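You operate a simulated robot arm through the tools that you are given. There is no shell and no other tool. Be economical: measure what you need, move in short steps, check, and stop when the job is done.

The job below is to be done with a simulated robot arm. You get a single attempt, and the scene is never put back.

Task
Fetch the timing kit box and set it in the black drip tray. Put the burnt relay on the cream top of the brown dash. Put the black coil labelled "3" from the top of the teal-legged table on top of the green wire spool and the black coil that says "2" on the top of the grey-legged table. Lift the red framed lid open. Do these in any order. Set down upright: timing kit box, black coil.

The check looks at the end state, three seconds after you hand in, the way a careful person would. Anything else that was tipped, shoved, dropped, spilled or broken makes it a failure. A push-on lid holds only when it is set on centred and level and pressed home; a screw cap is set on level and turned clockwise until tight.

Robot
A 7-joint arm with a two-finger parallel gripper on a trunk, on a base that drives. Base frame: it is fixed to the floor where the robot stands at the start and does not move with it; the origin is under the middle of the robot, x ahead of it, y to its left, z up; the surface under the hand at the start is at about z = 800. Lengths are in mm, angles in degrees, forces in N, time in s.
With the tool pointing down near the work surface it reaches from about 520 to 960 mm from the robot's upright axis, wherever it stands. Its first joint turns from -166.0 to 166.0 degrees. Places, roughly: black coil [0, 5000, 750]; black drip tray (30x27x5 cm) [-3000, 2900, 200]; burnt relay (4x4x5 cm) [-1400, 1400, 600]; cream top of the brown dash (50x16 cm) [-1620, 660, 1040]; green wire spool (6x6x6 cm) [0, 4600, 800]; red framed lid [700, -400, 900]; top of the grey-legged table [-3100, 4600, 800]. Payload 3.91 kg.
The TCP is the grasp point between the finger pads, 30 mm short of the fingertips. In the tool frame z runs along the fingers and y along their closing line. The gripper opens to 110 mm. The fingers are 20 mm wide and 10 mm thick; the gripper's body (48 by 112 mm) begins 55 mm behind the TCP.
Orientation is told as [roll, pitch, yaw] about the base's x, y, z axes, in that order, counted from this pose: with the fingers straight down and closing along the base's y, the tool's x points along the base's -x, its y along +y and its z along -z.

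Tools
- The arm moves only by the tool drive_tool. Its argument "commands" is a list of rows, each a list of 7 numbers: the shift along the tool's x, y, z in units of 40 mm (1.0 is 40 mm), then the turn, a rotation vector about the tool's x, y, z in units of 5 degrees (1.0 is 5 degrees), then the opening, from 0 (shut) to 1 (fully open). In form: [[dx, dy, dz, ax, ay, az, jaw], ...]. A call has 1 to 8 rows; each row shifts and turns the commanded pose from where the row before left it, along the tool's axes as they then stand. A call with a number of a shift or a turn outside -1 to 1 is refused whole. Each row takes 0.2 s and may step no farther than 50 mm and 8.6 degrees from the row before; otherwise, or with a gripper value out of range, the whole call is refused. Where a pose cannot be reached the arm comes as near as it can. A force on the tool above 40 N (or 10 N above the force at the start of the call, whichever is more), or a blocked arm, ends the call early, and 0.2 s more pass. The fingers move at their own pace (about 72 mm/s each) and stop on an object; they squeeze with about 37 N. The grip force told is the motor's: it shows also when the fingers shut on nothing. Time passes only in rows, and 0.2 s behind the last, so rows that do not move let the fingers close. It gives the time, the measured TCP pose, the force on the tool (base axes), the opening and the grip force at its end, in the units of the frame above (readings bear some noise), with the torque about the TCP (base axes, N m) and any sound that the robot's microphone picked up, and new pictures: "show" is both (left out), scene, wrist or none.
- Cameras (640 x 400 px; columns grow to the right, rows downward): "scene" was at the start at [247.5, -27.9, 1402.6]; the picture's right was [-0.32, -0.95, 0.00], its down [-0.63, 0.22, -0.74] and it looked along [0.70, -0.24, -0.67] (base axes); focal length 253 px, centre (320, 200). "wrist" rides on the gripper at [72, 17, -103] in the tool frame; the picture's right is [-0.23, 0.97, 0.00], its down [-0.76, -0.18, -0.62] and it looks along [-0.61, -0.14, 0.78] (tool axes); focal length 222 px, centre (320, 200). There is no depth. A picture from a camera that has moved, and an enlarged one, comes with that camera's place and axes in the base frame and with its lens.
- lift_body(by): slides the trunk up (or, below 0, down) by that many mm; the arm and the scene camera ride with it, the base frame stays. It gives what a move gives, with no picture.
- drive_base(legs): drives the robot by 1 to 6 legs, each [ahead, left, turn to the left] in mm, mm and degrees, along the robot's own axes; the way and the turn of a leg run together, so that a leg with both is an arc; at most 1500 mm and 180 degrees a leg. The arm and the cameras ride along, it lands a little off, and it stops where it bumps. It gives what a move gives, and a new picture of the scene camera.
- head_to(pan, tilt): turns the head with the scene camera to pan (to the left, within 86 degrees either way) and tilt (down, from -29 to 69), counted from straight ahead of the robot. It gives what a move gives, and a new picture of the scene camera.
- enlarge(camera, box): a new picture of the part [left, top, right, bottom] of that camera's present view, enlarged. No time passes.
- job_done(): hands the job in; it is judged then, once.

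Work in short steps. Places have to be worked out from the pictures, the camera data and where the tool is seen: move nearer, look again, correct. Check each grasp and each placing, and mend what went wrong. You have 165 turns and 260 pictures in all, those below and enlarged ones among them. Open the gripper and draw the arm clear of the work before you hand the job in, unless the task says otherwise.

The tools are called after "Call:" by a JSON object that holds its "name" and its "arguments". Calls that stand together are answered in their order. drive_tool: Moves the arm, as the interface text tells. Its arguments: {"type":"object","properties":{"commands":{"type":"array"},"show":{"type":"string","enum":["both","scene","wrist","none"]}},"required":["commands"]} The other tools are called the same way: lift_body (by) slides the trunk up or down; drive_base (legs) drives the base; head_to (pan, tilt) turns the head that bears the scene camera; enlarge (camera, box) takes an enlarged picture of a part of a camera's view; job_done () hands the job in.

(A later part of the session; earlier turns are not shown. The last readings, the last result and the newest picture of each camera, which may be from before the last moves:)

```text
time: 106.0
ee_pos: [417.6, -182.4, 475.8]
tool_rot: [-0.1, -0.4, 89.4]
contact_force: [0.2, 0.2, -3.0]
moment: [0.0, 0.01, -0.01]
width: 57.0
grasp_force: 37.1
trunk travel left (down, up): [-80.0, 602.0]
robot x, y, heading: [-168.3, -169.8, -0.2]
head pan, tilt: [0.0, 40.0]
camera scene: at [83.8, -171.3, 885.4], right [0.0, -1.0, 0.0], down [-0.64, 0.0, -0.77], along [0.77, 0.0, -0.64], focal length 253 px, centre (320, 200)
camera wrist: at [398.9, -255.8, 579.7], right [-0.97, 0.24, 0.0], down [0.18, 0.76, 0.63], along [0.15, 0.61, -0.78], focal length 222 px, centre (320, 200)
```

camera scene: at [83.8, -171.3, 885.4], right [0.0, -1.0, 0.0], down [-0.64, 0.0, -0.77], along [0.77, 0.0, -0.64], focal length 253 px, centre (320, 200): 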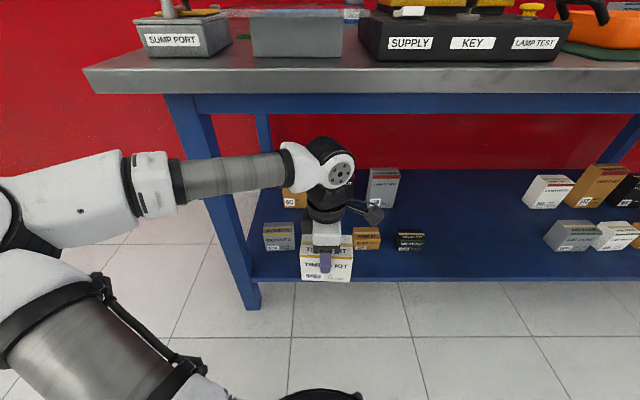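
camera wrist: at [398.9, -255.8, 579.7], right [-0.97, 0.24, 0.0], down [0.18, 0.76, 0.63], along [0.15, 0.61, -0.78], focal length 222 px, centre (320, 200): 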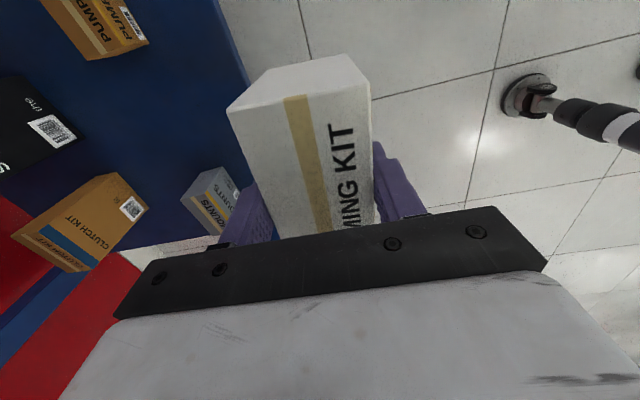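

The box is held. I back away, raise the trunk, and drive up the aisle toward the carts, then look.

Call:
{"name": "drive_base", "arguments": {"legs": [[-300, 0, 0], [0, 0, 90], [1400, 0, 0]]}}

Call:
{"name": "lift_body", "arguments": {"by": 300}}

Call:
{"name": "head_to", "arguments": {"pan": 35, "tilt": 25}}

Call:
{"name": "head_to", "arguments": {"pan": 85, "tilt": 30}}

```text
time: 118.5
ee_pos: [-464.4, 1810.0, 476.6]
tool_rot: [-0.1, -0.3, 179.6]
contact_force: [-0.4, -0.5, -3.1]
moment: [0.01, 0.0, 0.02]
width: 56.8
grasp_force: 36.9
trunk travel left (down, up): [-80.0, 602.0]
robot x, y, heading: [-472.5, 1224.7, 90.3]
head pan, tilt: [0.0, 40.0]
camera scene: at [-476.2, 1476.9, 885.4], right [1.0, 0.0, 0.0], down [0.0, -0.64, -0.77], along [0.0, 0.77, -0.64], focal length 253 px, centre (320, 200)
```

scene: 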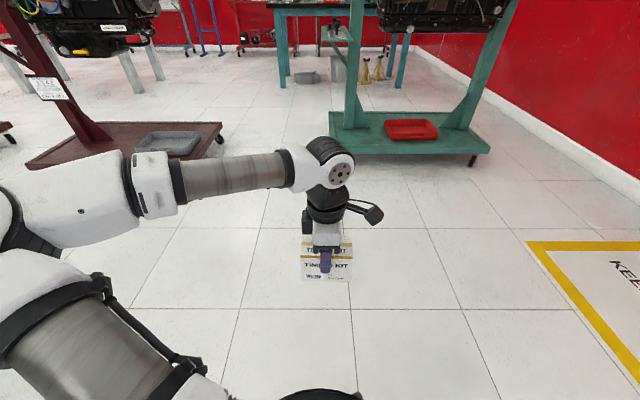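

```text
time: 121.5
ee_pos: [-463.9, 1810.0, 776.2]
tool_rot: [-0.1, -0.4, 179.7]
contact_force: [-0.3, 0.1, -3.6]
moment: [-0.01, -0.02, 0.03]
width: 56.4
grasp_force: 37.2
trunk travel left (down, up): [-380.0, 302.0]
robot x, y, heading: [-476.6, 1223.9, 90.1]
head pan, tilt: [0.0, 40.0]
```

```text
time: 122.5
ee_pos: [-464.9, 1809.9, 776.9]
tool_rot: [-0.1, -0.4, 179.7]
contact_force: [0.0, -1.0, -0.9]
moment: [0.0, 0.01, 0.01]
width: 56.3
grasp_force: 37.3
trunk travel left (down, up): [-380.0, 302.0]
robot x, y, heading: [-477.3, 1222.9, 89.9]
head pan, tilt: [35.0, 25.0]
camera scene: at [-529.0, 1467.3, 1208.7], right [0.82, 0.58, 0.0], down [0.24, -0.35, -0.91], along [-0.52, 0.74, -0.42], focal length 253 px, centre (320, 200)
```

scene: 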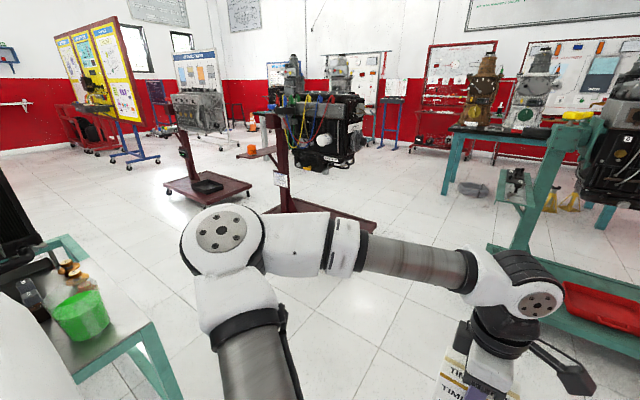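

```text
time: 123.7
ee_pos: [-464.5, 1809.2, 776.6]
tool_rot: [0.0, -0.5, 179.6]
contact_force: [-0.4, -0.9, -3.2]
moment: [0.01, 0.0, 0.01]
width: 56.4
grasp_force: 36.4
trunk travel left (down, up): [-380.0, 302.0]
robot x, y, heading: [-472.5, 1219.9, 90.2]
head pan, tilt: [85.0, 30.0]
camera scene: at [-566.1, 1399.7, 1200.8], right [0.09, 1.0, 0.0], down [0.5, -0.04, -0.87], along [-0.86, 0.07, -0.5], focal length 253 px, centre (320, 200)
```

scene: 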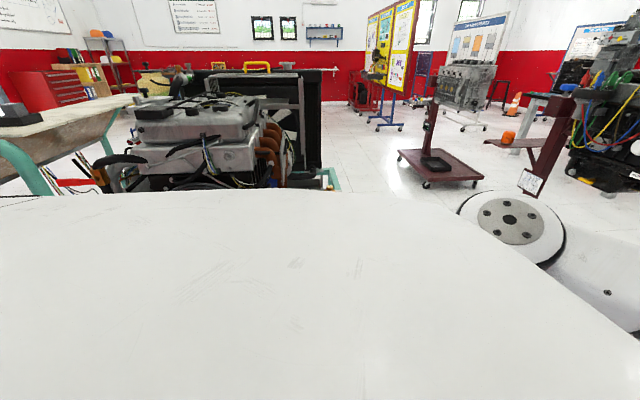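

The route: up the aisle, turn left, then pass between the engine rig (edge y≈1590) and the red carts (front edge y≈2590) toward the black tray. I drive most of it and check.

Call:
{"name": "drive_base", "arguments": {"legs": [[650, 0, 0], [0, 0, 90], [1300, -230, 0]]}}

Call:
{"name": "head_to", "arguments": {"pan": -30, "tilt": 20}}

```text
time: 137.5
ee_pos: [-2356.4, 2115.7, 777.8]
tool_rot: [0.0, -0.4, -89.6]
contact_force: [-0.5, 0.0, -2.6]
moment: [0.02, 0.01, 0.03]
width: 56.2
grasp_force: 36.4
trunk travel left (down, up): [-380.0, 302.0]
robot x, y, heading: [-1769.3, 2110.2, -179.2]
head pan, tilt: [85.0, 30.0]
camera scene: at [-1948.3, 2018.5, 1200.8], right [-1.0, 0.08, 0.0], down [0.04, 0.5, -0.87], along [-0.07, -0.86, -0.5], focal length 253 px, centre (320, 200)
```

scene: 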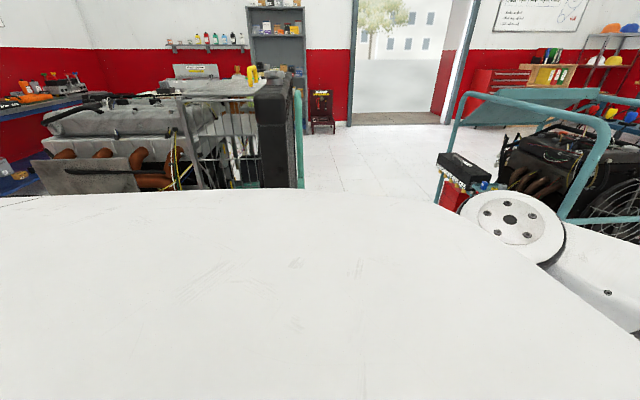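

```text
time: 139.5
ee_pos: [-2356.5, 2115.9, 776.7]
tool_rot: [-0.1, -0.4, -89.6]
contact_force: [0.0, 0.3, -2.3]
moment: [-0.04, -0.01, 0.0]
width: 56.2
grasp_force: 37.0
trunk travel left (down, up): [-380.0, 302.0]
robot x, y, heading: [-1768.7, 2107.6, -179.3]
head pan, tilt: [-30.0, 20.0]
camera scene: at [-2022.6, 2154.3, 1216.9], right [0.49, 0.87, 0.0], down [0.3, -0.17, -0.94], along [-0.82, 0.46, -0.34], focal length 253 px, centre (320, 200)
```

scene: 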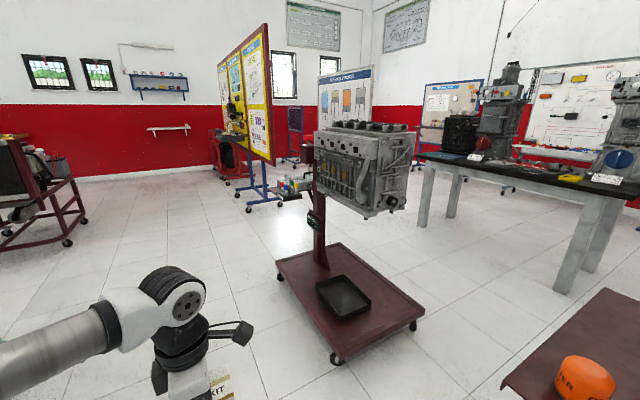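

The black tray sits at about [-3013, 2880] on the cart, with the engine block hanging above it from z≈830. I lower the trunk, drive to x≈-3013 and turn to face +y.

Call:
{"name": "lift_body", "arguments": {"by": -300}}

Call:
{"name": "drive_base", "arguments": {"legs": [[1244, 0, 0], [0, 0, -90]]}}

Call:
{"name": "head_to", "arguments": {"pan": 0, "tilt": 45}}

```text
time: 142.5
ee_pos: [-2357.3, 2117.1, 476.4]
tool_rot: [-0.1, -0.2, -89.7]
contact_force: [-0.1, 0.2, -2.2]
moment: [0.01, -0.03, -0.01]
width: 56.3
grasp_force: 36.5
trunk travel left (down, up): [-80.0, 602.0]
robot x, y, heading: [-1772.5, 2115.6, -179.2]
head pan, tilt: [-30.0, 20.0]
```

```text
time: 152.6
ee_pos: [-3026.7, 2671.9, 475.6]
tool_rot: [-0.2, -0.3, -177.8]
contact_force: [-0.2, -0.1, -3.1]
moment: [0.02, -0.01, -0.01]
width: 56.3
grasp_force: 37.1
trunk travel left (down, up): [-80.0, 602.0]
robot x, y, heading: [-3010.2, 2085.4, 92.4]
head pan, tilt: [-30.0, 20.0]
camera scene: at [-2978.0, 2336.4, 916.9], right [0.89, -0.46, 0.0], down [-0.16, -0.3, -0.94], along [0.43, 0.83, -0.34], focal length 253 px, centre (320, 200)
```

scene: 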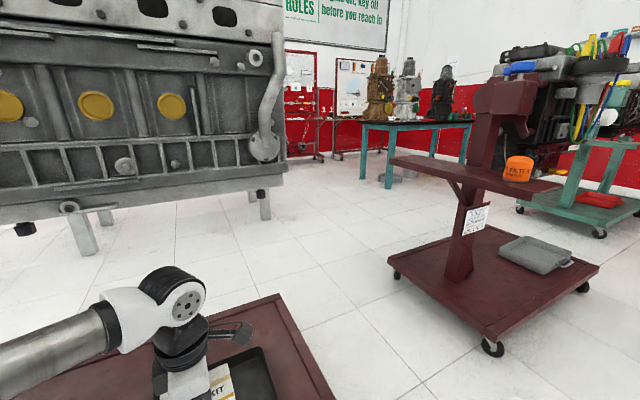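

```text
time: 153.6
ee_pos: [-3027.2, 2672.8, 476.2]
tool_rot: [-0.1, -0.4, -177.9]
contact_force: [0.5, -1.1, -1.7]
moment: [0.0, -0.02, -0.02]
width: 56.3
grasp_force: 37.0
trunk travel left (down, up): [-80.0, 602.0]
robot x, y, heading: [-3012.8, 2088.0, 92.6]
head pan, tilt: [0.0, 45.0]
camera scene: at [-3024.5, 2335.0, 878.2], right [1.0, 0.04, 0.0], down [0.03, -0.71, -0.71], along [-0.03, 0.71, -0.71], focal length 253 px, centre (320, 200)
```

scene: 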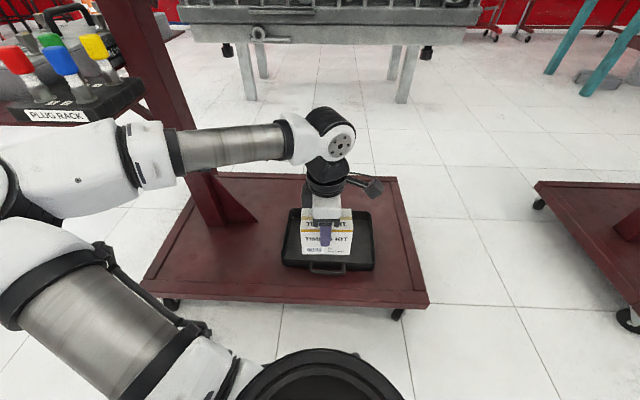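

The tray centre is at about [-3015, 2873]. I move the box over it, still high, and check.

Call:
{"name": "drive_tool", "arguments": {"commands": [[0.08, -0.83, 0, 0, 0, 0, 0], [0.08, -0.83, 0, 0, 0, 0, 0], [0.08, -0.83, 0, 0, 0, 0, 0], [0.08, -0.83, 0, 0, 0, 0, 0], [0.08, -0.83, 0, 0, 0, 0, 0], [0.08, -0.85, 0, 0, 0, 0, 0], [0, 0, 0.8, 0, 0, 0, 0], [0, 0, 0.8, 0, 0, 0, 0]], "show": "both"}}

```text
time: 155.4
ee_pos: [-3015.9, 2872.7, 412.0]
tool_rot: [-0.1, -0.4, -177.8]
contact_force: [0.1, 1.3, -3.4]
moment: [0.01, 0.0, 0.0]
width: 56.3
grasp_force: 36.5
trunk travel left (down, up): [-80.0, 602.0]
robot x, y, heading: [-3011.4, 2080.9, 92.6]
head pan, tilt: [0.0, 45.0]
camera scene: at [-3024.5, 2334.9, 878.3], right [1.0, 0.05, 0.0], down [0.03, -0.71, -0.71], along [-0.03, 0.71, -0.71], focal length 253 px, centre (320, 200)
camera wrist: at [-2942.9, 2858.9, 515.3], right [-0.19, -0.98, 0.0], down [-0.76, 0.15, 0.63], along [-0.62, 0.12, -0.78], focal length 222 px, centre (320, 200)
```

scene: 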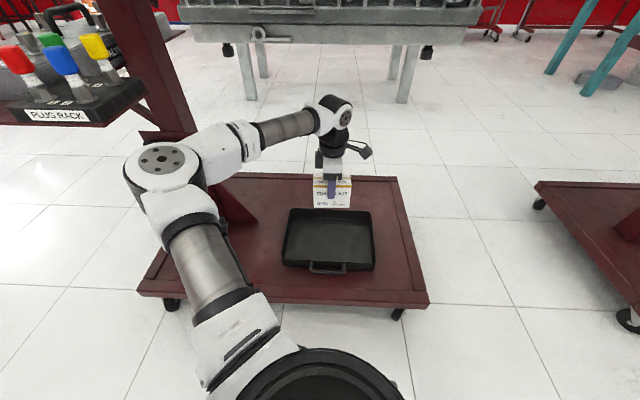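
wrist: 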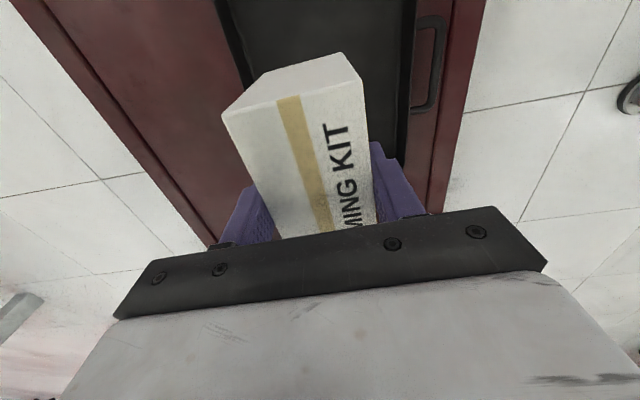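

The tray is clear below. I shift 12 mm nearer and lower, then creep down to contact.

Call:
{"name": "drive_tool", "arguments": {"commands": [[0, 0.3, 0.9, 0, 0, 0, 0], [0, 0, 0.9, 0, 0, 0, 0], [0, 0, 0.9, 0, 0, 0, 0], [0, 0, 0.6, 0, 0, 0, 0]], "show": "scene"}}

```text
time: 156.4
ee_pos: [-3017.4, 2861.3, 283.5]
tool_rot: [-0.1, -0.3, -177.8]
contact_force: [0.1, 0.3, -2.3]
moment: [0.01, 0.03, 0.0]
width: 56.4
grasp_force: 37.6
trunk travel left (down, up): [-80.0, 602.0]
robot x, y, heading: [-3010.9, 2083.5, 92.5]
head pan, tilt: [0.0, 45.0]
camera scene: at [-3024.5, 2334.9, 878.2], right [1.0, 0.05, 0.0], down [0.03, -0.71, -0.71], along [-0.03, 0.71, -0.71], focal length 253 px, centre (320, 200)
```

scene: 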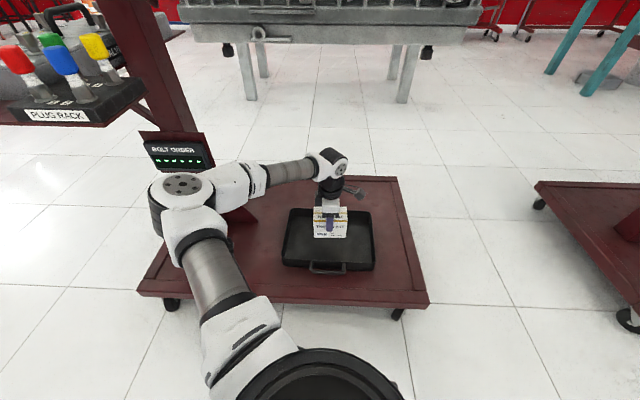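

I continue in small steps until touching.

Call:
{"name": "drive_tool", "arguments": {"commands": [[0, 0, 0.4, 0, 0, 0, 0], [0, 0, 0.4, 0, 0, 0, 0], [0, 0, 0.3, 0, 0, 0, 0], [0, 0, 0.25, 0, 0, 0, 0], [0, 0, 0.25, 0, 0, 0, 0]], "show": "scene"}}

```text
time: 157.7
ee_pos: [-3016.3, 2860.8, 223.5]
tool_rot: [-0.4, -0.3, -177.8]
contact_force: [-1.4, -7.8, 22.7]
moment: [-0.74, 0.16, -0.11]
width: 56.3
grasp_force: 36.8
trunk travel left (down, up): [-80.0, 602.0]
robot x, y, heading: [-3013.9, 2086.1, 92.7]
head pan, tilt: [0.0, 45.0]
stopped in row 5: the force on the tool passed its limit at 41 N (the readings are from after the stop); the commanded pose is now the measured one
camera scene: at [-3024.8, 2333.4, 878.9], right [1.0, 0.05, 0.0], down [0.03, -0.7, -0.71], along [-0.03, 0.71, -0.71], focal length 253 px, centre (320, 200)
```

scene: 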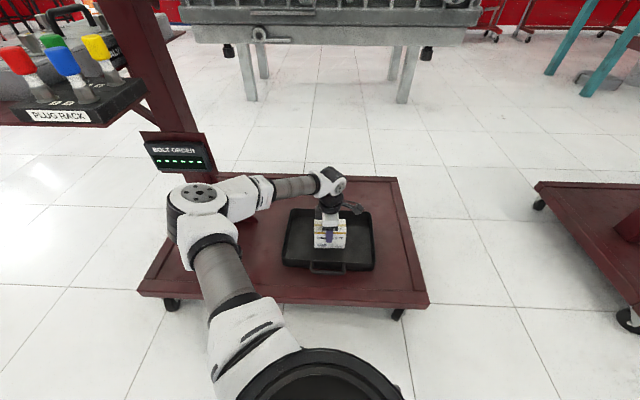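

It touched down in the tray. I release, rise and verify.

Call:
{"name": "drive_tool", "arguments": {"commands": [[0, 0, 0, 0, 0, 0, 0.75], [0, 0, 0, 0, 0, 0, 0.75], [0, 0, -0.5, 0, 0, 0, 0.75], [0, 0, -1, 0, 0, 0, 0.75], [0, 0, -1, 0, 0, 0, 0.75], [0, 0, -1, 0, 0, 0, 0.75], [0, 0, -1, 0, 0, 0, 0.75], [0, 0, -1, 0, 0, 0, 0.75]], "show": "scene"}}

Call:
{"name": "enlarge", "arguments": {"camera": "scene", "box": [260, 180, 400, 290]}}

```text
time: 159.5
ee_pos: [-3016.2, 2860.7, 440.5]
tool_rot: [-0.2, -0.4, -177.8]
contact_force: [0.0, -0.4, -0.7]
moment: [0.01, 0.02, 0.01]
width: 82.4
grasp_force: 0.1
trunk travel left (down, up): [-80.0, 602.0]
robot x, y, heading: [-3009.2, 2085.2, 92.7]
head pan, tilt: [0.0, 45.0]
camera scene: at [-3024.7, 2334.7, 878.1], right [1.0, 0.05, 0.0], down [0.03, -0.71, -0.71], along [-0.03, 0.71, -0.71], focal length 253 px, centre (320, 200)
```

scene: 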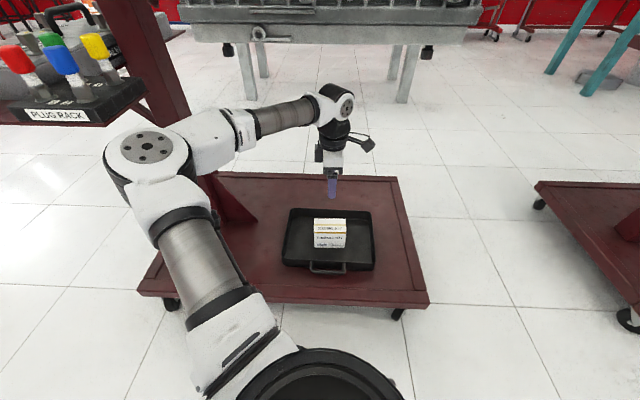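

```text
3.64 times, centred on (330, 235) of scene
camera zoom: at [-3024.7, 2334.7, 878.1], right [1.0, 0.05, 0.0], down [0.03, -0.71, -0.71], along [-0.03, 0.71, -0.71], focal length 920 px, centre (284, 73)
```

zoom: 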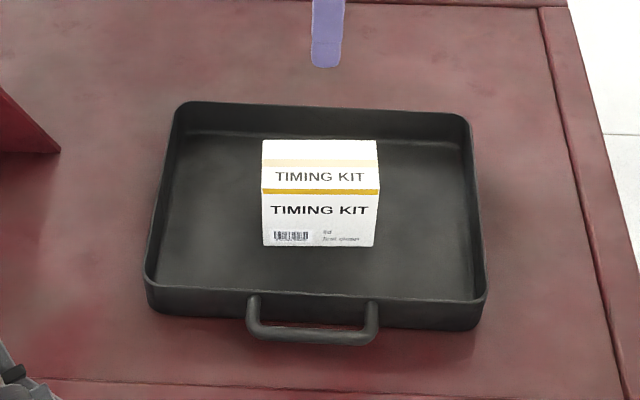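

The timing kit box stands in the tray. Next is the burnt relay, which along with the dash should be reachable from the right-hand aisle. I retract the hand, raise the trunk, and drive back around.

Call:
{"name": "drive_tool", "arguments": {"commands": [[0, 0.95, 0, 0, 0, 0, 0.75], [0, 0.95, 0, 0, 0, 0, 0.75], [0, 0.95, 0, 0, 0, 0, 0.75], [0, 0.95, 0, 0, 0, 0, 0.75], [0, 0.95, 0, 0, 0, 0, 0.75], [0, 0.95, 0, 0, 0, 0, 0.75]], "show": "none"}}

Call:
{"name": "drive_base", "arguments": {"legs": [[-50, 0, 0], [0, 0, -92], [1300, 0, 0], [1100, 0, 0], [0, 0, 180]]}}

Call:
{"name": "lift_body", "arguments": {"by": 400}}

Call:
{"name": "head_to", "arguments": {"pan": 25, "tilt": 30}}

```text
time: 160.9
ee_pos: [-3003.8, 2635.1, 439.3]
tool_rot: [-0.2, -0.4, -177.9]
contact_force: [-0.3, 0.3, -0.9]
moment: [0.03, 0.02, 0.02]
width: 82.5
grasp_force: 0.0
trunk travel left (down, up): [-80.0, 602.0]
robot x, y, heading: [-3012.7, 2081.9, 92.6]
head pan, tilt: [0.0, 45.0]
```

```text
time: 185.0
ee_pos: [-1134.6, 2003.4, 438.8]
tool_rot: [-0.3, -0.3, -88.9]
contact_force: [-0.2, 0.6, 0.5]
moment: [-0.01, 0.0, 0.01]
width: 82.5
grasp_force: 0.2
trunk travel left (down, up): [-80.0, 602.0]
robot x, y, heading: [-582.7, 1983.2, -178.4]
head pan, tilt: [0.0, 45.0]
camera scene: at [-837.6, 1978.8, 878.2], right [-0.03, 1.0, 0.0], down [0.71, 0.02, -0.71], along [-0.71, -0.02, -0.71], focal length 253 px, centre (320, 200)
```

scene: 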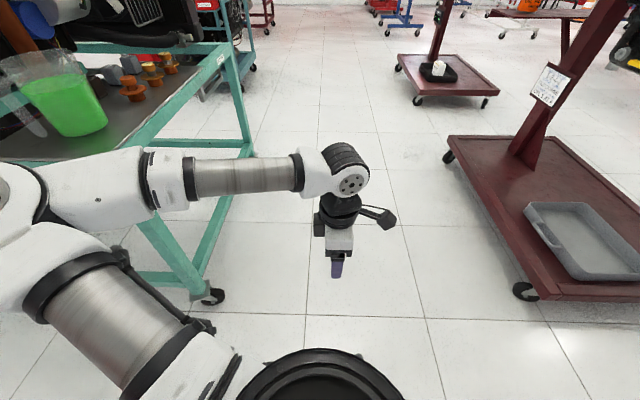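

```text
time: 188.9
ee_pos: [-1135.5, 2004.3, 838.4]
tool_rot: [-0.2, -0.3, -88.9]
contact_force: [0.6, -0.1, -0.1]
moment: [0.02, -0.01, 0.03]
width: 82.5
grasp_force: 0.0
trunk travel left (down, up): [-480.0, 202.0]
robot x, y, heading: [-586.1, 1984.8, -178.4]
head pan, tilt: [0.0, 45.0]
```

```text
time: 189.8
ee_pos: [-1134.8, 2003.0, 838.7]
tool_rot: [-0.2, -0.3, -88.9]
contact_force: [0.7, -0.4, 0.3]
moment: [-0.02, 0.01, -0.04]
width: 82.3
grasp_force: 0.0
trunk travel left (down, up): [-480.0, 202.0]
robot x, y, heading: [-587.3, 1988.4, -178.2]
head pan, tilt: [25.0, 30.0]
camera scene: at [-837.2, 1940.6, 1300.8], right [-0.45, 0.89, 0.0], down [0.45, 0.22, -0.87], along [-0.77, -0.39, -0.5], focal length 253 px, centre (320, 200)
```

scene: 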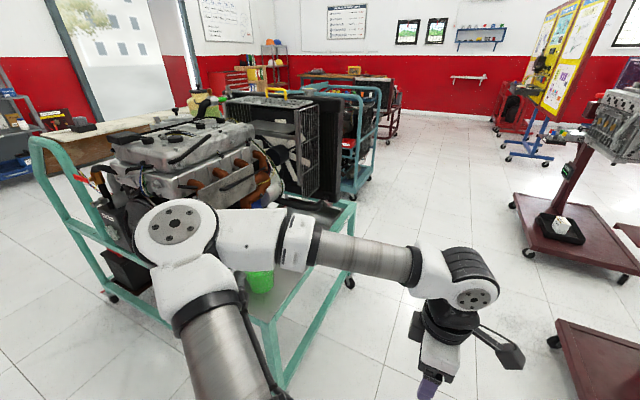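

The relay's tray is at the rig's near-right corner. I shift back a bit and strafe left for a better view.

Call:
{"name": "drive_base", "arguments": {"legs": [[-150, 0, 0], [0, 450, 0]]}}

Call:
{"name": "head_to", "arguments": {"pan": 0, "tilt": 40}}

```text
time: 194.8
ee_pos: [-973.5, 1559.1, 838.8]
tool_rot: [-0.2, -0.3, -89.3]
contact_force: [-0.8, 0.1, -0.3]
moment: [0.0, 0.03, 0.01]
width: 82.3
grasp_force: 0.1
trunk travel left (down, up): [-480.0, 202.0]
robot x, y, heading: [-423.2, 1536.7, -179.0]
head pan, tilt: [25.0, 30.0]
camera scene: at [-676.2, 1493.0, 1300.8], right [-0.44, 0.9, 0.0], down [0.45, 0.22, -0.87], along [-0.78, -0.38, -0.5], focal length 253 px, centre (320, 200)
```

scene: 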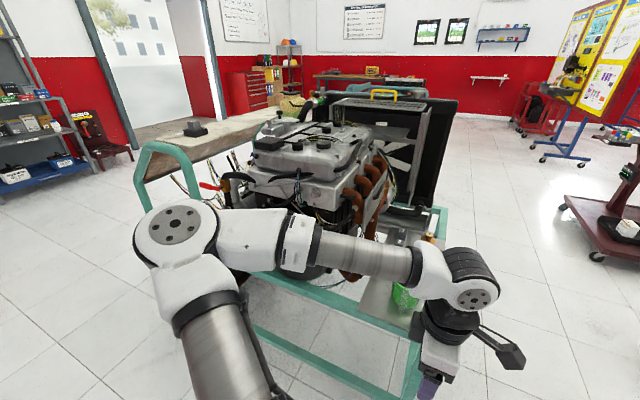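

```text
time: 195.7
ee_pos: [-973.5, 1558.5, 838.2]
tool_rot: [-0.2, -0.3, -89.3]
contact_force: [-0.4, 0.8, -0.8]
moment: [0.01, 0.02, 0.01]
width: 82.5
grasp_force: 0.1
trunk travel left (down, up): [-480.0, 202.0]
robot x, y, heading: [-422.4, 1535.9, -179.0]
head pan, tilt: [0.0, 40.0]
camera scene: at [-680.0, 1531.2, 1285.5], right [-0.02, 1.0, 0.0], down [0.64, 0.01, -0.77], along [-0.77, -0.01, -0.64], focal length 253 px, centre (320, 200)
```

scene: 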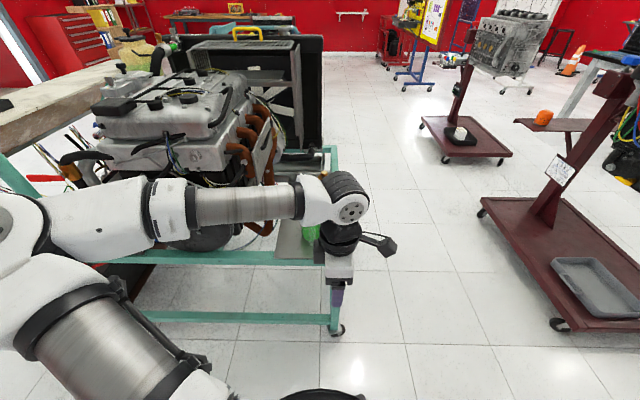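

I move the hand right out of the view of the relay's tray and enlarge it.

Call:
{"name": "drive_tool", "arguments": {"commands": [[1, 0, -0.3, 0, 0, 0, 0.75], [1, 0, -0.3, 0, 0, 0, 0.75], [1, 0, -0.3, 0, 0, 0, 0.75], [1, 0, -0.3, 0, 0, 0, 0.75], [1, 0, 0, 0, 0, 0, 0.75], [1, 0, 0, 0, 0, 0, 0.75]], "show": "scene"}}

Call:
{"name": "enlarge", "arguments": {"camera": "scene", "box": [240, 140, 380, 260]}}

```text
time: 197.1
ee_pos: [-975.6, 1799.1, 886.7]
tool_rot: [-0.2, -0.4, -89.4]
contact_force: [-0.5, -0.3, -0.5]
moment: [-0.02, 0.03, -0.01]
width: 82.2
grasp_force: 0.0
trunk travel left (down, up): [-480.0, 202.0]
robot x, y, heading: [-426.5, 1539.4, -179.0]
head pan, tilt: [0.0, 40.0]
camera scene: at [-680.0, 1531.5, 1285.5], right [-0.02, 1.0, 0.0], down [0.64, 0.01, -0.77], along [-0.77, -0.01, -0.64], focal length 253 px, centre (320, 200)
```

scene: 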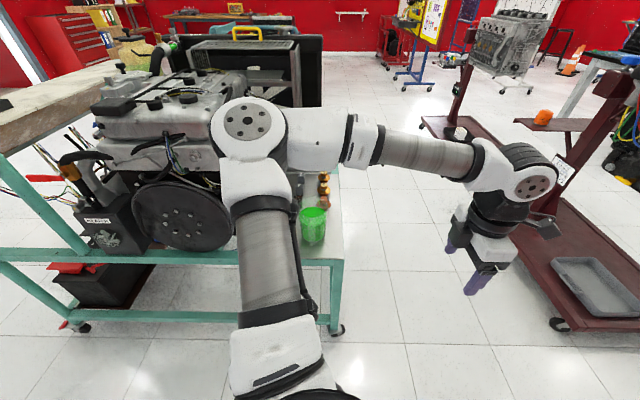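

```text
3.33 times, centred on (310, 200) of scene
camera zoom: at [-680.0, 1531.5, 1285.5], right [-0.02, 1.0, 0.0], down [0.64, 0.01, -0.77], along [-0.77, -0.01, -0.64], focal length 843 px, centre (353, 200)
```

zoom: 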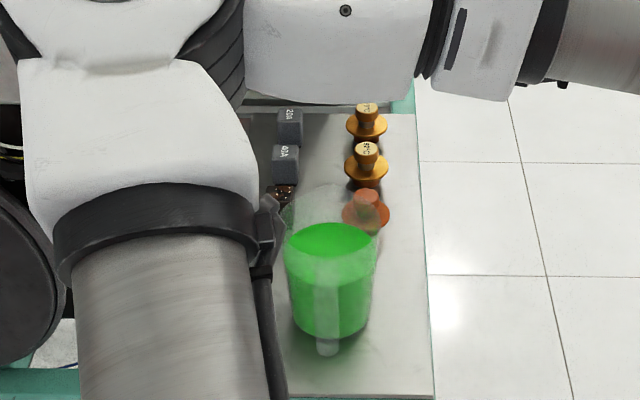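

The burnt relay is the brown one in the row of relays (20A, 40A, burnt), at about [-1490, 1435]. It's best approached from the aisle at y≈2180 facing -y, so I recentre the hand and drive there.

Call:
{"name": "drive_tool", "arguments": {"commands": [[-1, 0, 0, 0, 0, 0, 0.75], [-1, 0, 0, 0, 0, 0, 0.75], [-1, 0, 0, 0, 0, 0, 0.75], [-1, 0, 0, 0, 0, 0, 0.75], [-1, 0, 0, 0, 0, 0, 0.75], [-1, 0, 0, 0, 0, 0, 0.75]], "show": "none"}}

Call:
{"name": "drive_base", "arguments": {"legs": [[0, -640, 0], [1060, 0, 0], [0, 0, 90]]}}

Call:
{"name": "head_to", "arguments": {"pan": 0, "tilt": 48}}

```text
time: 198.5
ee_pos: [-973.3, 1560.9, 886.0]
tool_rot: [-0.2, -0.3, -89.5]
contact_force: [-0.4, 0.9, 0.1]
moment: [0.04, -0.05, -0.03]
width: 82.3
grasp_force: 0.0
trunk travel left (down, up): [-480.0, 202.0]
robot x, y, heading: [-421.7, 1539.6, -179.0]
head pan, tilt: [0.0, 40.0]
```

```text
time: 212.9
ee_pos: [-1520.7, 1606.5, 886.3]
tool_rot: [-0.2, -0.3, 0.5]
contact_force: [0.2, 0.6, 0.0]
moment: [0.01, 0.03, 0.05]
width: 82.4
grasp_force: 0.1
trunk travel left (down, up): [-480.0, 202.0]
robot x, y, heading: [-1495.7, 2158.3, -89.1]
head pan, tilt: [0.0, 40.0]
camera scene: at [-1493.0, 1901.8, 1285.5], right [-1.0, -0.02, 0.0], down [-0.01, 0.64, -0.77], along [0.01, -0.77, -0.64], focal length 253 px, centre (320, 200)
```

scene: 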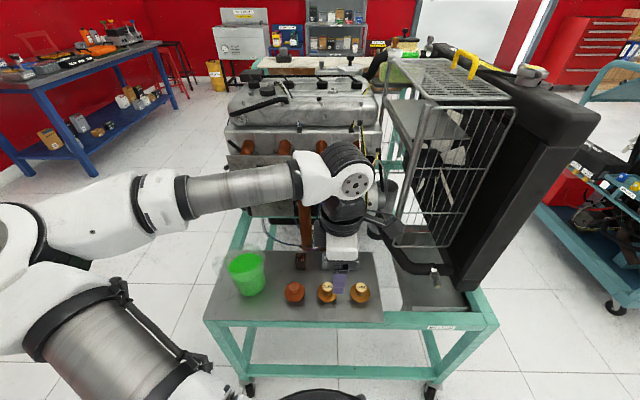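

```text
time: 213.6
ee_pos: [-1519.7, 1607.2, 887.2]
tool_rot: [-0.3, -0.2, 0.5]
contact_force: [0.0, -0.6, -0.2]
moment: [0.01, -0.01, -0.04]
width: 82.6
grasp_force: 0.1
trunk travel left (down, up): [-480.0, 202.0]
robot x, y, heading: [-1496.6, 2159.1, -88.9]
head pan, tilt: [0.0, 48.0]
camera scene: at [-1493.1, 1908.0, 1274.1], right [-1.0, -0.02, 0.0], down [-0.01, 0.74, -0.67], along [0.01, -0.67, -0.74], focal length 253 px, centre (320, 200)
```

scene: 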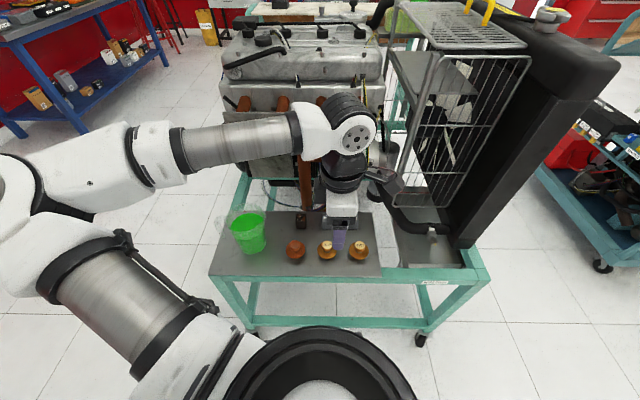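

Good view; the brown block behind the knobs is the relay. I enlarge it and take a wrist look.

Call:
{"name": "enlarge", "arguments": {"camera": "scene", "box": [220, 180, 400, 290]}}

Call:
{"name": "enlarge", "arguments": {"camera": "wrist", "box": [0, 0, 640, 400]}}

```text
3.56 times, centred on (310, 235) of scene
camera zoom: at [-1493.1, 1908.0, 1274.1], right [-1.0, -0.02, 0.0], down [-0.01, 0.74, -0.67], along [0.01, -0.67, -0.74], focal length 899 px, centre (356, 76)
```

zoom: 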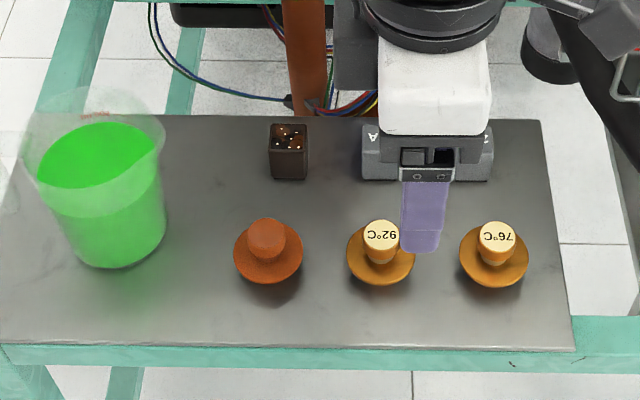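

```text
1.00 times, centred on (320, 200) of wrist (not enlarged: the box is as wide or as high as the picture)
camera zoom: at [-1594.2, 1623.7, 989.3], right [0.22, 0.98, 0.0], down [0.76, -0.17, 0.63], along [0.61, -0.14, -0.78], focal length 222 px, centre (320, 200)
```

zoom: 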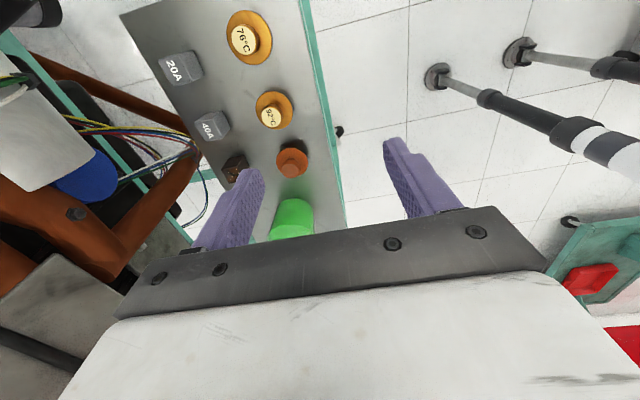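

The relay's top centre is at about [-1430, 1433, 665]. I'll grip it across x (gaps of about 45 mm and 90 mm), so I turn the hand to yaw −90 before moving over it.

Call:
{"name": "drive_tool", "arguments": {"commands": [[0, 0, 0, 0, 0, 1, 0.75], [0, 0, 0, 0, 0, 1, 0.75], [0, 0, 0, 0, 0, 1, 0.75], [0, 0, 0, 0, 0, 1, 0.75], [0, 0, 0, 0, 0, 1, 0.75], [0, 0, 0, 0, 0, 1, 0.75], [0, 0, 0, 0, 0, 1, 0.75], [0, 0, 0, 0, 0, 1, 0.75]], "show": "none"}}

Call:
{"name": "drive_tool", "arguments": {"commands": [[0, 0, 0, 0, 0, 1, 0.75], [0, 0, 0, 0, 0, 1, 0.75], [0, 0, 0, 0, 0, 1, 0.75], [0, 0, 0, 0, 0, 1, 0.75], [0, 0, 0, 0, 0, 1, 0.75], [0, 0, 0, 0, 0, 1, 0.75], [0, 0, 0, 0, 0, 1, 0.75], [0, 0, 0, 0, 0, 1, 0.75]], "show": "none"}}

Call:
{"name": "drive_tool", "arguments": {"commands": [[0, 0, 0, 0, 0, 1, 0.65], [0, 0, 0, 0, 0, 1, 0.65], [-0.8, 0.5, 0, 0, 0, 0, 0.6], [-0.8, 0.5, 0, 0, 0, 0, 0.6], [-0.8, 0.5, 0, 0, 0, 0, 0.6], [-0.8, 0.5, 0, 0, 0, 0, 0.6]], "show": "both"}}

```text
time: 215.4
ee_pos: [-1520.9, 1607.9, 887.5]
tool_rot: [0.0, -0.4, -39.6]
contact_force: [-0.3, -0.1, 0.4]
moment: [0.0, 0.0, 0.0]
width: 82.4
grasp_force: 0.0
trunk travel left (down, up): [-480.0, 202.0]
robot x, y, heading: [-1493.5, 2155.7, -89.3]
head pan, tilt: [0.0, 48.0]
```

```text
time: 217.2
ee_pos: [-1521.0, 1606.8, 887.7]
tool_rot: [0.3, -0.2, -79.6]
contact_force: [1.3, -1.0, -0.7]
moment: [0.0, -0.01, 0.03]
width: 82.4
grasp_force: 0.1
trunk travel left (down, up): [-480.0, 202.0]
robot x, y, heading: [-1494.5, 2157.8, -89.2]
head pan, tilt: [0.0, 48.0]
```

```text
time: 218.6
ee_pos: [-1440.2, 1479.6, 887.3]
tool_rot: [0.3, -0.2, -89.5]
contact_force: [0.6, 0.1, 1.3]
moment: [0.01, 0.01, -0.02]
width: 66.1
grasp_force: 0.0
trunk travel left (down, up): [-480.0, 202.0]
robot x, y, heading: [-1498.2, 2158.6, -89.2]
head pan, tilt: [0.0, 48.0]
camera scene: at [-1493.1, 1907.9, 1274.0], right [-1.0, -0.02, 0.0], down [-0.01, 0.74, -0.67], along [0.01, -0.67, -0.74], focal length 253 px, centre (320, 200)
camera wrist: at [-1423.5, 1552.7, 990.3], right [0.98, -0.22, 0.01], down [-0.18, -0.76, 0.62], along [-0.13, -0.61, -0.78], focal length 222 px, centre (320, 200)
```

scene: 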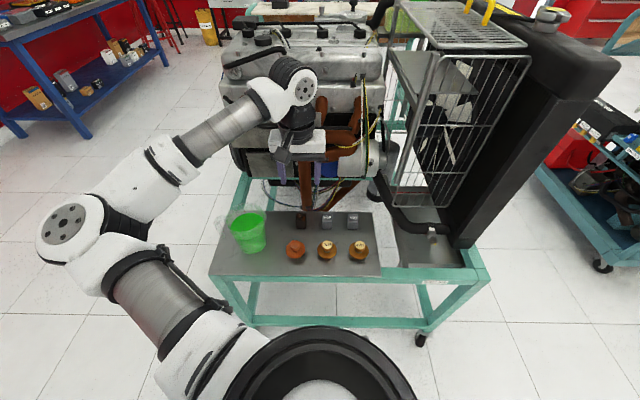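
wrist: 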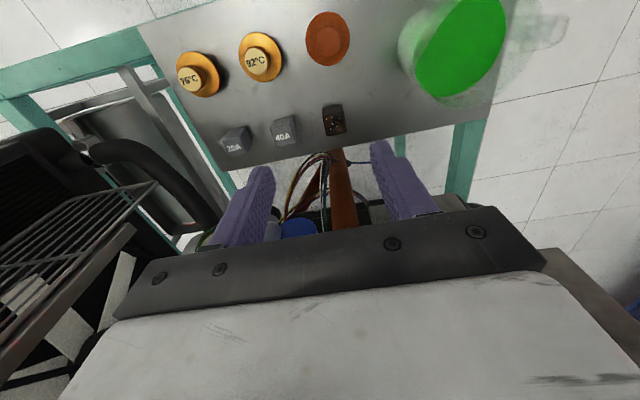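

The wrist view gives the relay at [-1426, 1440]. I move over it and lower part way.

Call:
{"name": "drive_tool", "arguments": {"commands": [[-0.5, 0.17, 0.6, 0, 0, 0, 0.6], [-0.48, 0.17, 0.6, 0, 0, 0, 0.6], [0, 0, 0.9, 0, 0, 0, 0.6], [0, 0, 0.9, 0, 0, 0, 0.55]], "show": "both"}}

```text
time: 219.6
ee_pos: [-1424.5, 1440.5, 768.2]
tool_rot: [0.3, -0.2, -89.5]
contact_force: [0.3, 0.0, 0.1]
moment: [-0.02, -0.01, -0.04]
width: 60.7
grasp_force: 0.1
trunk travel left (down, up): [-480.0, 202.0]
robot x, y, heading: [-1495.7, 2158.9, -89.0]
head pan, tilt: [0.0, 48.0]
camera scene: at [-1493.1, 1907.9, 1274.1], right [-1.0, -0.02, 0.0], down [-0.01, 0.74, -0.67], along [0.01, -0.67, -0.74], focal length 253 px, centre (320, 200)
camera wrist: at [-1410.1, 1513.7, 870.7], right [0.98, -0.22, 0.01], down [-0.17, -0.76, 0.62], along [-0.13, -0.61, -0.78], focal length 222 px, centre (320, 200)
```

scene: 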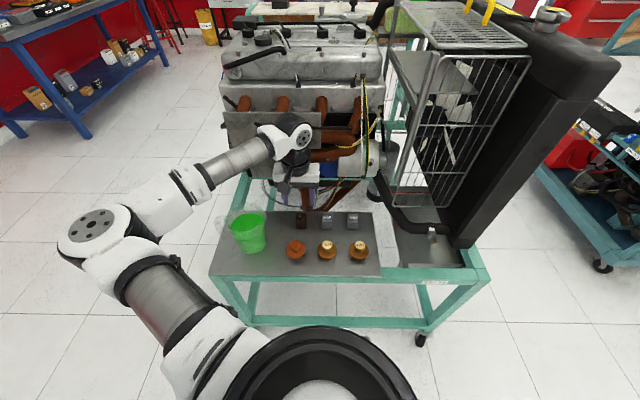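
wrist: 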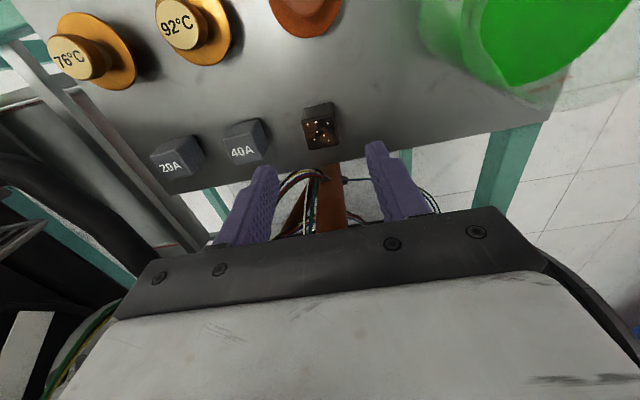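

Aligned within a few mm. I lower to z≈682 with a small y correction and look.

Call:
{"name": "drive_tool", "arguments": {"commands": [[-0.15, -0.02, 0.8, 0, 0, 0, 0.55], [0, 0, 0.8, 0, 0, 0, 0.55], [0, 0, 0.55, 0, 0, 0, 0.55]], "show": "both"}}

Call:
{"name": "enlarge", "arguments": {"camera": "scene", "box": [240, 140, 380, 250]}}

```text
time: 220.4
ee_pos: [-1426.1, 1434.7, 680.2]
tool_rot: [0.4, -0.2, -89.5]
contact_force: [-0.7, 0.2, 0.5]
moment: [0.0, -0.02, 0.03]
width: 60.4
grasp_force: 0.0
trunk travel left (down, up): [-480.0, 202.0]
robot x, y, heading: [-1493.0, 2159.1, -89.2]
head pan, tilt: [0.0, 48.0]
camera scene: at [-1493.1, 1908.0, 1274.1], right [-1.0, -0.02, 0.0], down [-0.01, 0.74, -0.67], along [0.01, -0.67, -0.74], focal length 253 px, centre (320, 200)
camera wrist: at [-1411.2, 1508.1, 783.3], right [0.98, -0.22, 0.01], down [-0.17, -0.76, 0.62], along [-0.13, -0.61, -0.78], focal length 222 px, centre (320, 200)
```

scene: 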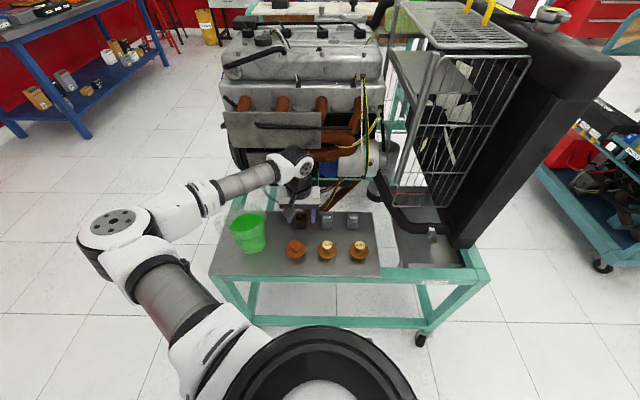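
wrist: 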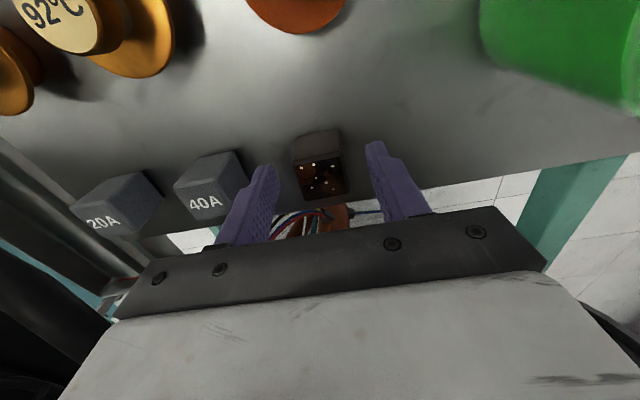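

```text
3.64 times, centred on (310, 195) of scene
camera zoom: at [-1493.1, 1908.0, 1274.1], right [-1.0, -0.02, 0.0], down [-0.01, 0.74, -0.67], along [0.01, -0.67, -0.74], focal length 920 px, centre (356, 218)
```

zoom: 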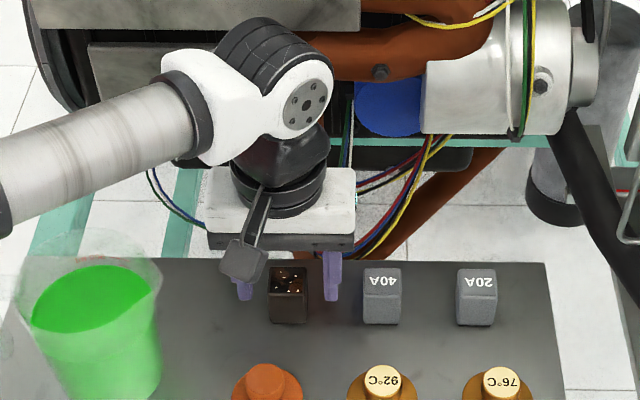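

The relay spans roughly z 637–677 and sits between the fingers. I go down 7 mm more and close.

Call:
{"name": "drive_tool", "arguments": {"commands": [[0, -0.05, 0.17, 0, 0, 0, 0.55], [0, 0, 0, 0, 0, 0, 0], [0, 0, 0, 0, 0, 0, 0], [0, 0, 0, 0, 0, 0, 0]], "show": "wrist"}}

```text
time: 221.4
ee_pos: [-1427.3, 1436.6, 674.2]
tool_rot: [0.3, -0.2, -89.5]
contact_force: [0.2, -0.4, 0.0]
moment: [-0.03, -0.03, -0.01]
width: 30.8
grasp_force: 37.1
trunk travel left (down, up): [-480.0, 202.0]
robot x, y, heading: [-1496.8, 2152.6, -89.1]
head pan, tilt: [0.0, 48.0]
camera wrist: at [-1412.5, 1507.9, 777.2], right [0.98, -0.22, 0.01], down [-0.17, -0.76, 0.62], along [-0.13, -0.61, -0.78], focal length 222 px, centre (320, 200)
```

wrist: 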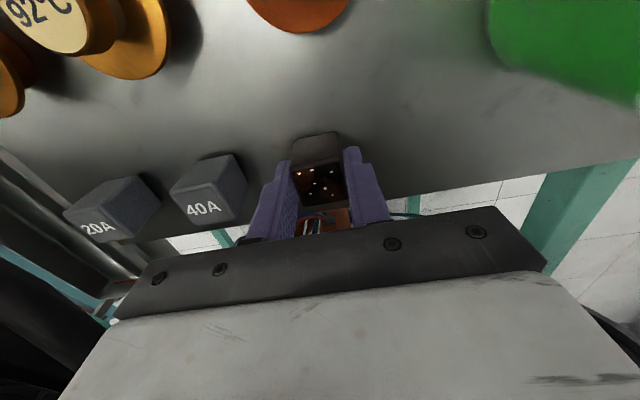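

The relay is held (31 mm). I lift it clear, retract, and raise the trunk.

Call:
{"name": "drive_tool", "arguments": {"commands": [[0, 0, -0.6, 0, 0, 0, 0], [0, 0, -1, 0, 0, 0, 0], [0, 0, -1, 0, 0, 0, 0], [0, 0, -1, 0, 0, 0, 0], [0.8, 0, -0.6, 0, 0, 0, 0], [1, 0, 0, 0, 0, 0, 0], [1, 0, 0, 0, 0, 0, 0], [1, 0, 0, 0, 0, 0, 0]], "show": "wrist"}}

Call:
{"name": "lift_body", "arguments": {"by": 200}}

```text
time: 223.2
ee_pos: [-1427.2, 1586.4, 841.4]
tool_rot: [0.3, -0.3, -89.5]
contact_force: [-0.1, -0.3, -0.8]
moment: [-0.02, 0.03, 0.0]
width: 30.6
grasp_force: 36.8
trunk travel left (down, up): [-480.0, 202.0]
robot x, y, heading: [-1494.8, 2156.9, -89.1]
head pan, tilt: [0.0, 48.0]
camera wrist: at [-1412.5, 1660.0, 945.5], right [0.98, -0.22, 0.01], down [-0.17, -0.76, 0.62], along [-0.13, -0.61, -0.78], focal length 222 px, centre (320, 200)
```

wrist: 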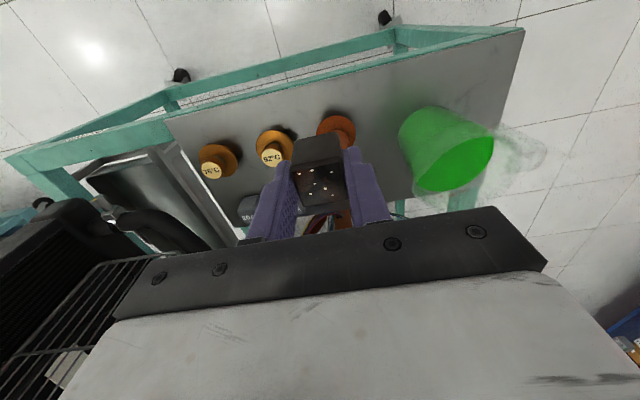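

```text
time: 225.4
ee_pos: [-1427.7, 1586.7, 1042.2]
tool_rot: [0.3, -0.2, -89.5]
contact_force: [0.2, 0.3, -0.2]
moment: [0.03, 0.0, 0.0]
width: 30.9
grasp_force: 37.7
trunk travel left (down, up): [-680.0, 2.0]
robot x, y, heading: [-1495.3, 2159.0, -88.9]
head pan, tilt: [0.0, 48.0]
```

Now I drive around to the aisle beside the dash and face it.

Call:
{"name": "drive_tool", "arguments": {"commands": [[0.2, 0, -1, 0, 0, 0, 0], [0.2, 0, -1, 0, 0, 0, 0], [0.2, 0, -1, 0, 0, 0, 0], [0.2, 0, -0.8, 0, 0, 0, 0]], "show": "none"}}

Call:
{"name": "drive_base", "arguments": {"legs": [[0, 1000, 0], [1490, 0, 0], [0, 0, -91]]}}

Call:
{"name": "head_to", "arguments": {"pan": 0, "tilt": 30}}

```text
time: 226.4
ee_pos: [-1428.3, 1617.7, 1194.6]
tool_rot: [0.3, -0.1, -89.4]
contact_force: [0.6, -1.0, -1.0]
moment: [0.02, -0.01, -0.01]
width: 31.0
grasp_force: 36.9
trunk travel left (down, up): [-680.0, 2.0]
robot x, y, heading: [-1499.2, 2156.0, -89.0]
head pan, tilt: [0.0, 48.0]
```

```text
time: 245.6
ee_pos: [-1007.2, 642.1, 1193.9]
tool_rot: [0.3, -0.3, 179.0]
contact_force: [0.2, 0.0, -0.6]
moment: [0.03, -0.01, 0.01]
width: 30.7
grasp_force: 37.1
trunk travel left (down, up): [-680.0, 2.0]
robot x, y, heading: [-466.7, 691.7, 179.3]
head pan, tilt: [0.0, 48.0]
camera scene: at [-715.6, 696.7, 1474.0], right [0.01, 1.0, 0.0], down [0.74, -0.01, -0.67], along [-0.67, 0.01, -0.74], focal length 253 px, centre (320, 200)
```

scene: 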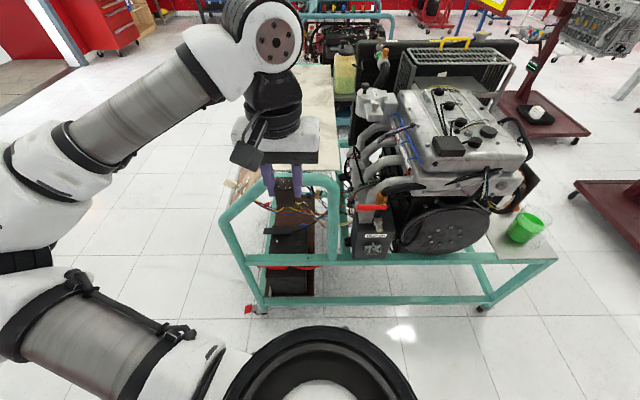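

```text
time: 246.4
ee_pos: [-1006.8, 643.0, 1195.3]
tool_rot: [0.3, -0.1, 179.1]
contact_force: [-0.4, -0.2, -0.8]
moment: [0.03, 0.02, 0.0]
width: 30.8
grasp_force: 37.2
trunk travel left (down, up): [-680.0, 2.0]
robot x, y, heading: [-464.6, 697.5, 179.5]
head pan, tilt: [0.0, 30.0]
camera scene: at [-727.2, 696.7, 1500.8], right [0.01, 1.0, 0.0], down [0.5, 0.0, -0.87], along [-0.87, 0.01, -0.5], focal length 253 px, centre (320, 200)
```

scene: 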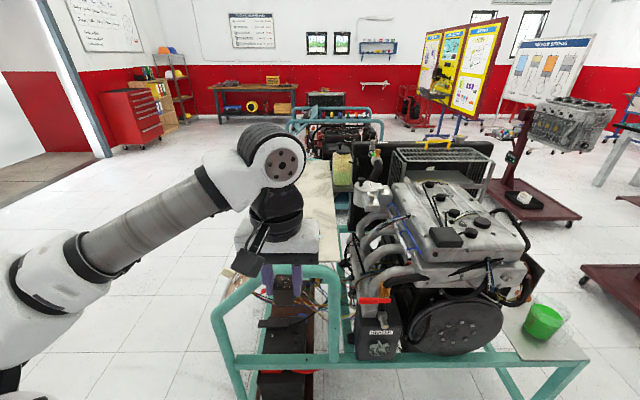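

I drive 270 mm closer, which brings the relay over the near end of the dash, and look down from both cameras.

Call:
{"name": "drive_base", "arguments": {"legs": [[270, 0, 0]]}}

Call:
{"name": "drive_tool", "arguments": {"commands": [[-0.8, 0, 0, 0, 0, 0, 0], [-0.8, 0, 0, 0, 0, 0, 0], [-0.8, 0, 0, 0, 0, 0, 0]], "show": "both"}}

```text
time: 248.3
ee_pos: [-1277.8, 645.4, 1194.8]
tool_rot: [0.3, -0.1, 179.0]
contact_force: [0.4, -0.9, -0.5]
moment: [-0.03, -0.03, 0.02]
width: 30.7
grasp_force: 37.0
trunk travel left (down, up): [-680.0, 2.0]
robot x, y, heading: [-734.0, 696.8, 179.6]
head pan, tilt: [0.0, 30.0]
camera scene: at [-998.7, 699.6, 1500.7], right [0.01, 1.0, 0.0], down [0.5, -0.01, -0.87], along [-0.87, 0.01, -0.5], focal length 253 px, centre (320, 200)
```

scene: 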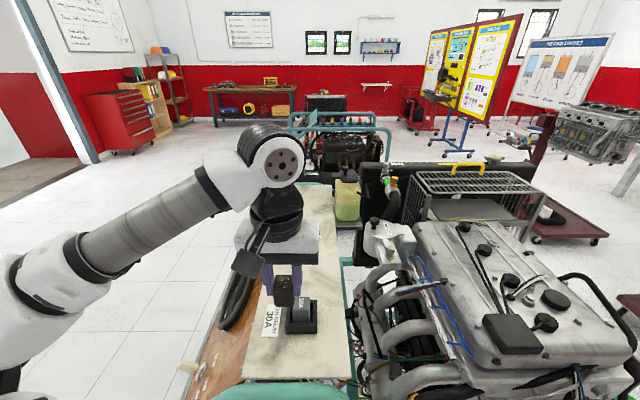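

```text
time: 249.1
ee_pos: [-1372.6, 648.4, 1192.5]
tool_rot: [0.3, -0.1, 179.0]
contact_force: [-0.9, -0.1, -0.2]
moment: [0.03, -0.01, 0.01]
width: 30.6
grasp_force: 36.5
trunk travel left (down, up): [-680.0, 2.0]
robot x, y, heading: [-737.8, 700.1, 179.4]
head pan, tilt: [0.0, 30.0]
camera scene: at [-998.7, 699.8, 1500.6], right [0.01, 1.0, 0.0], down [0.5, -0.01, -0.87], along [-0.87, 0.01, -0.5], focal length 253 px, centre (320, 200)
camera wrist: at [-1301.6, 629.9, 1295.9], right [-0.24, -0.97, 0.01], down [-0.76, 0.19, 0.62], along [-0.61, 0.15, -0.78], focal length 222 px, centre (320, 200)
```

scene: 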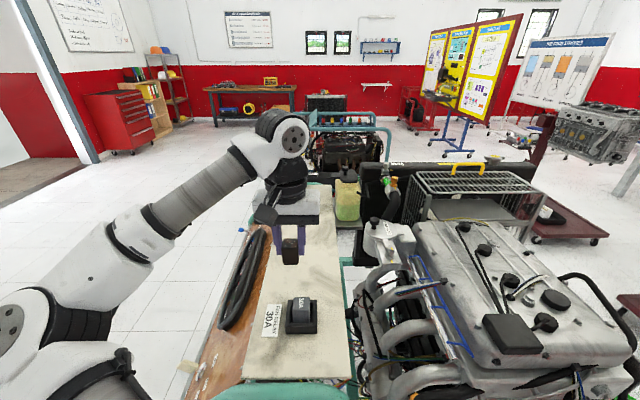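
wrist: 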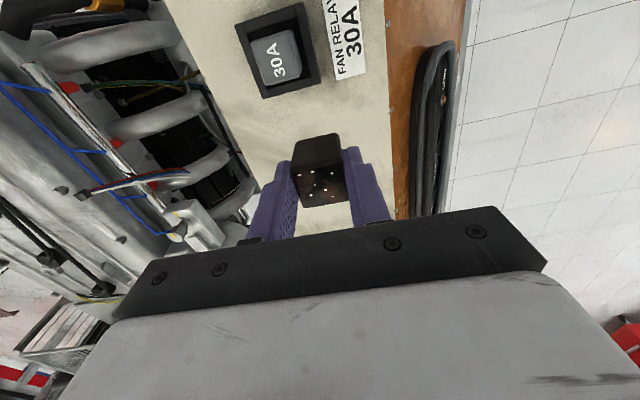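

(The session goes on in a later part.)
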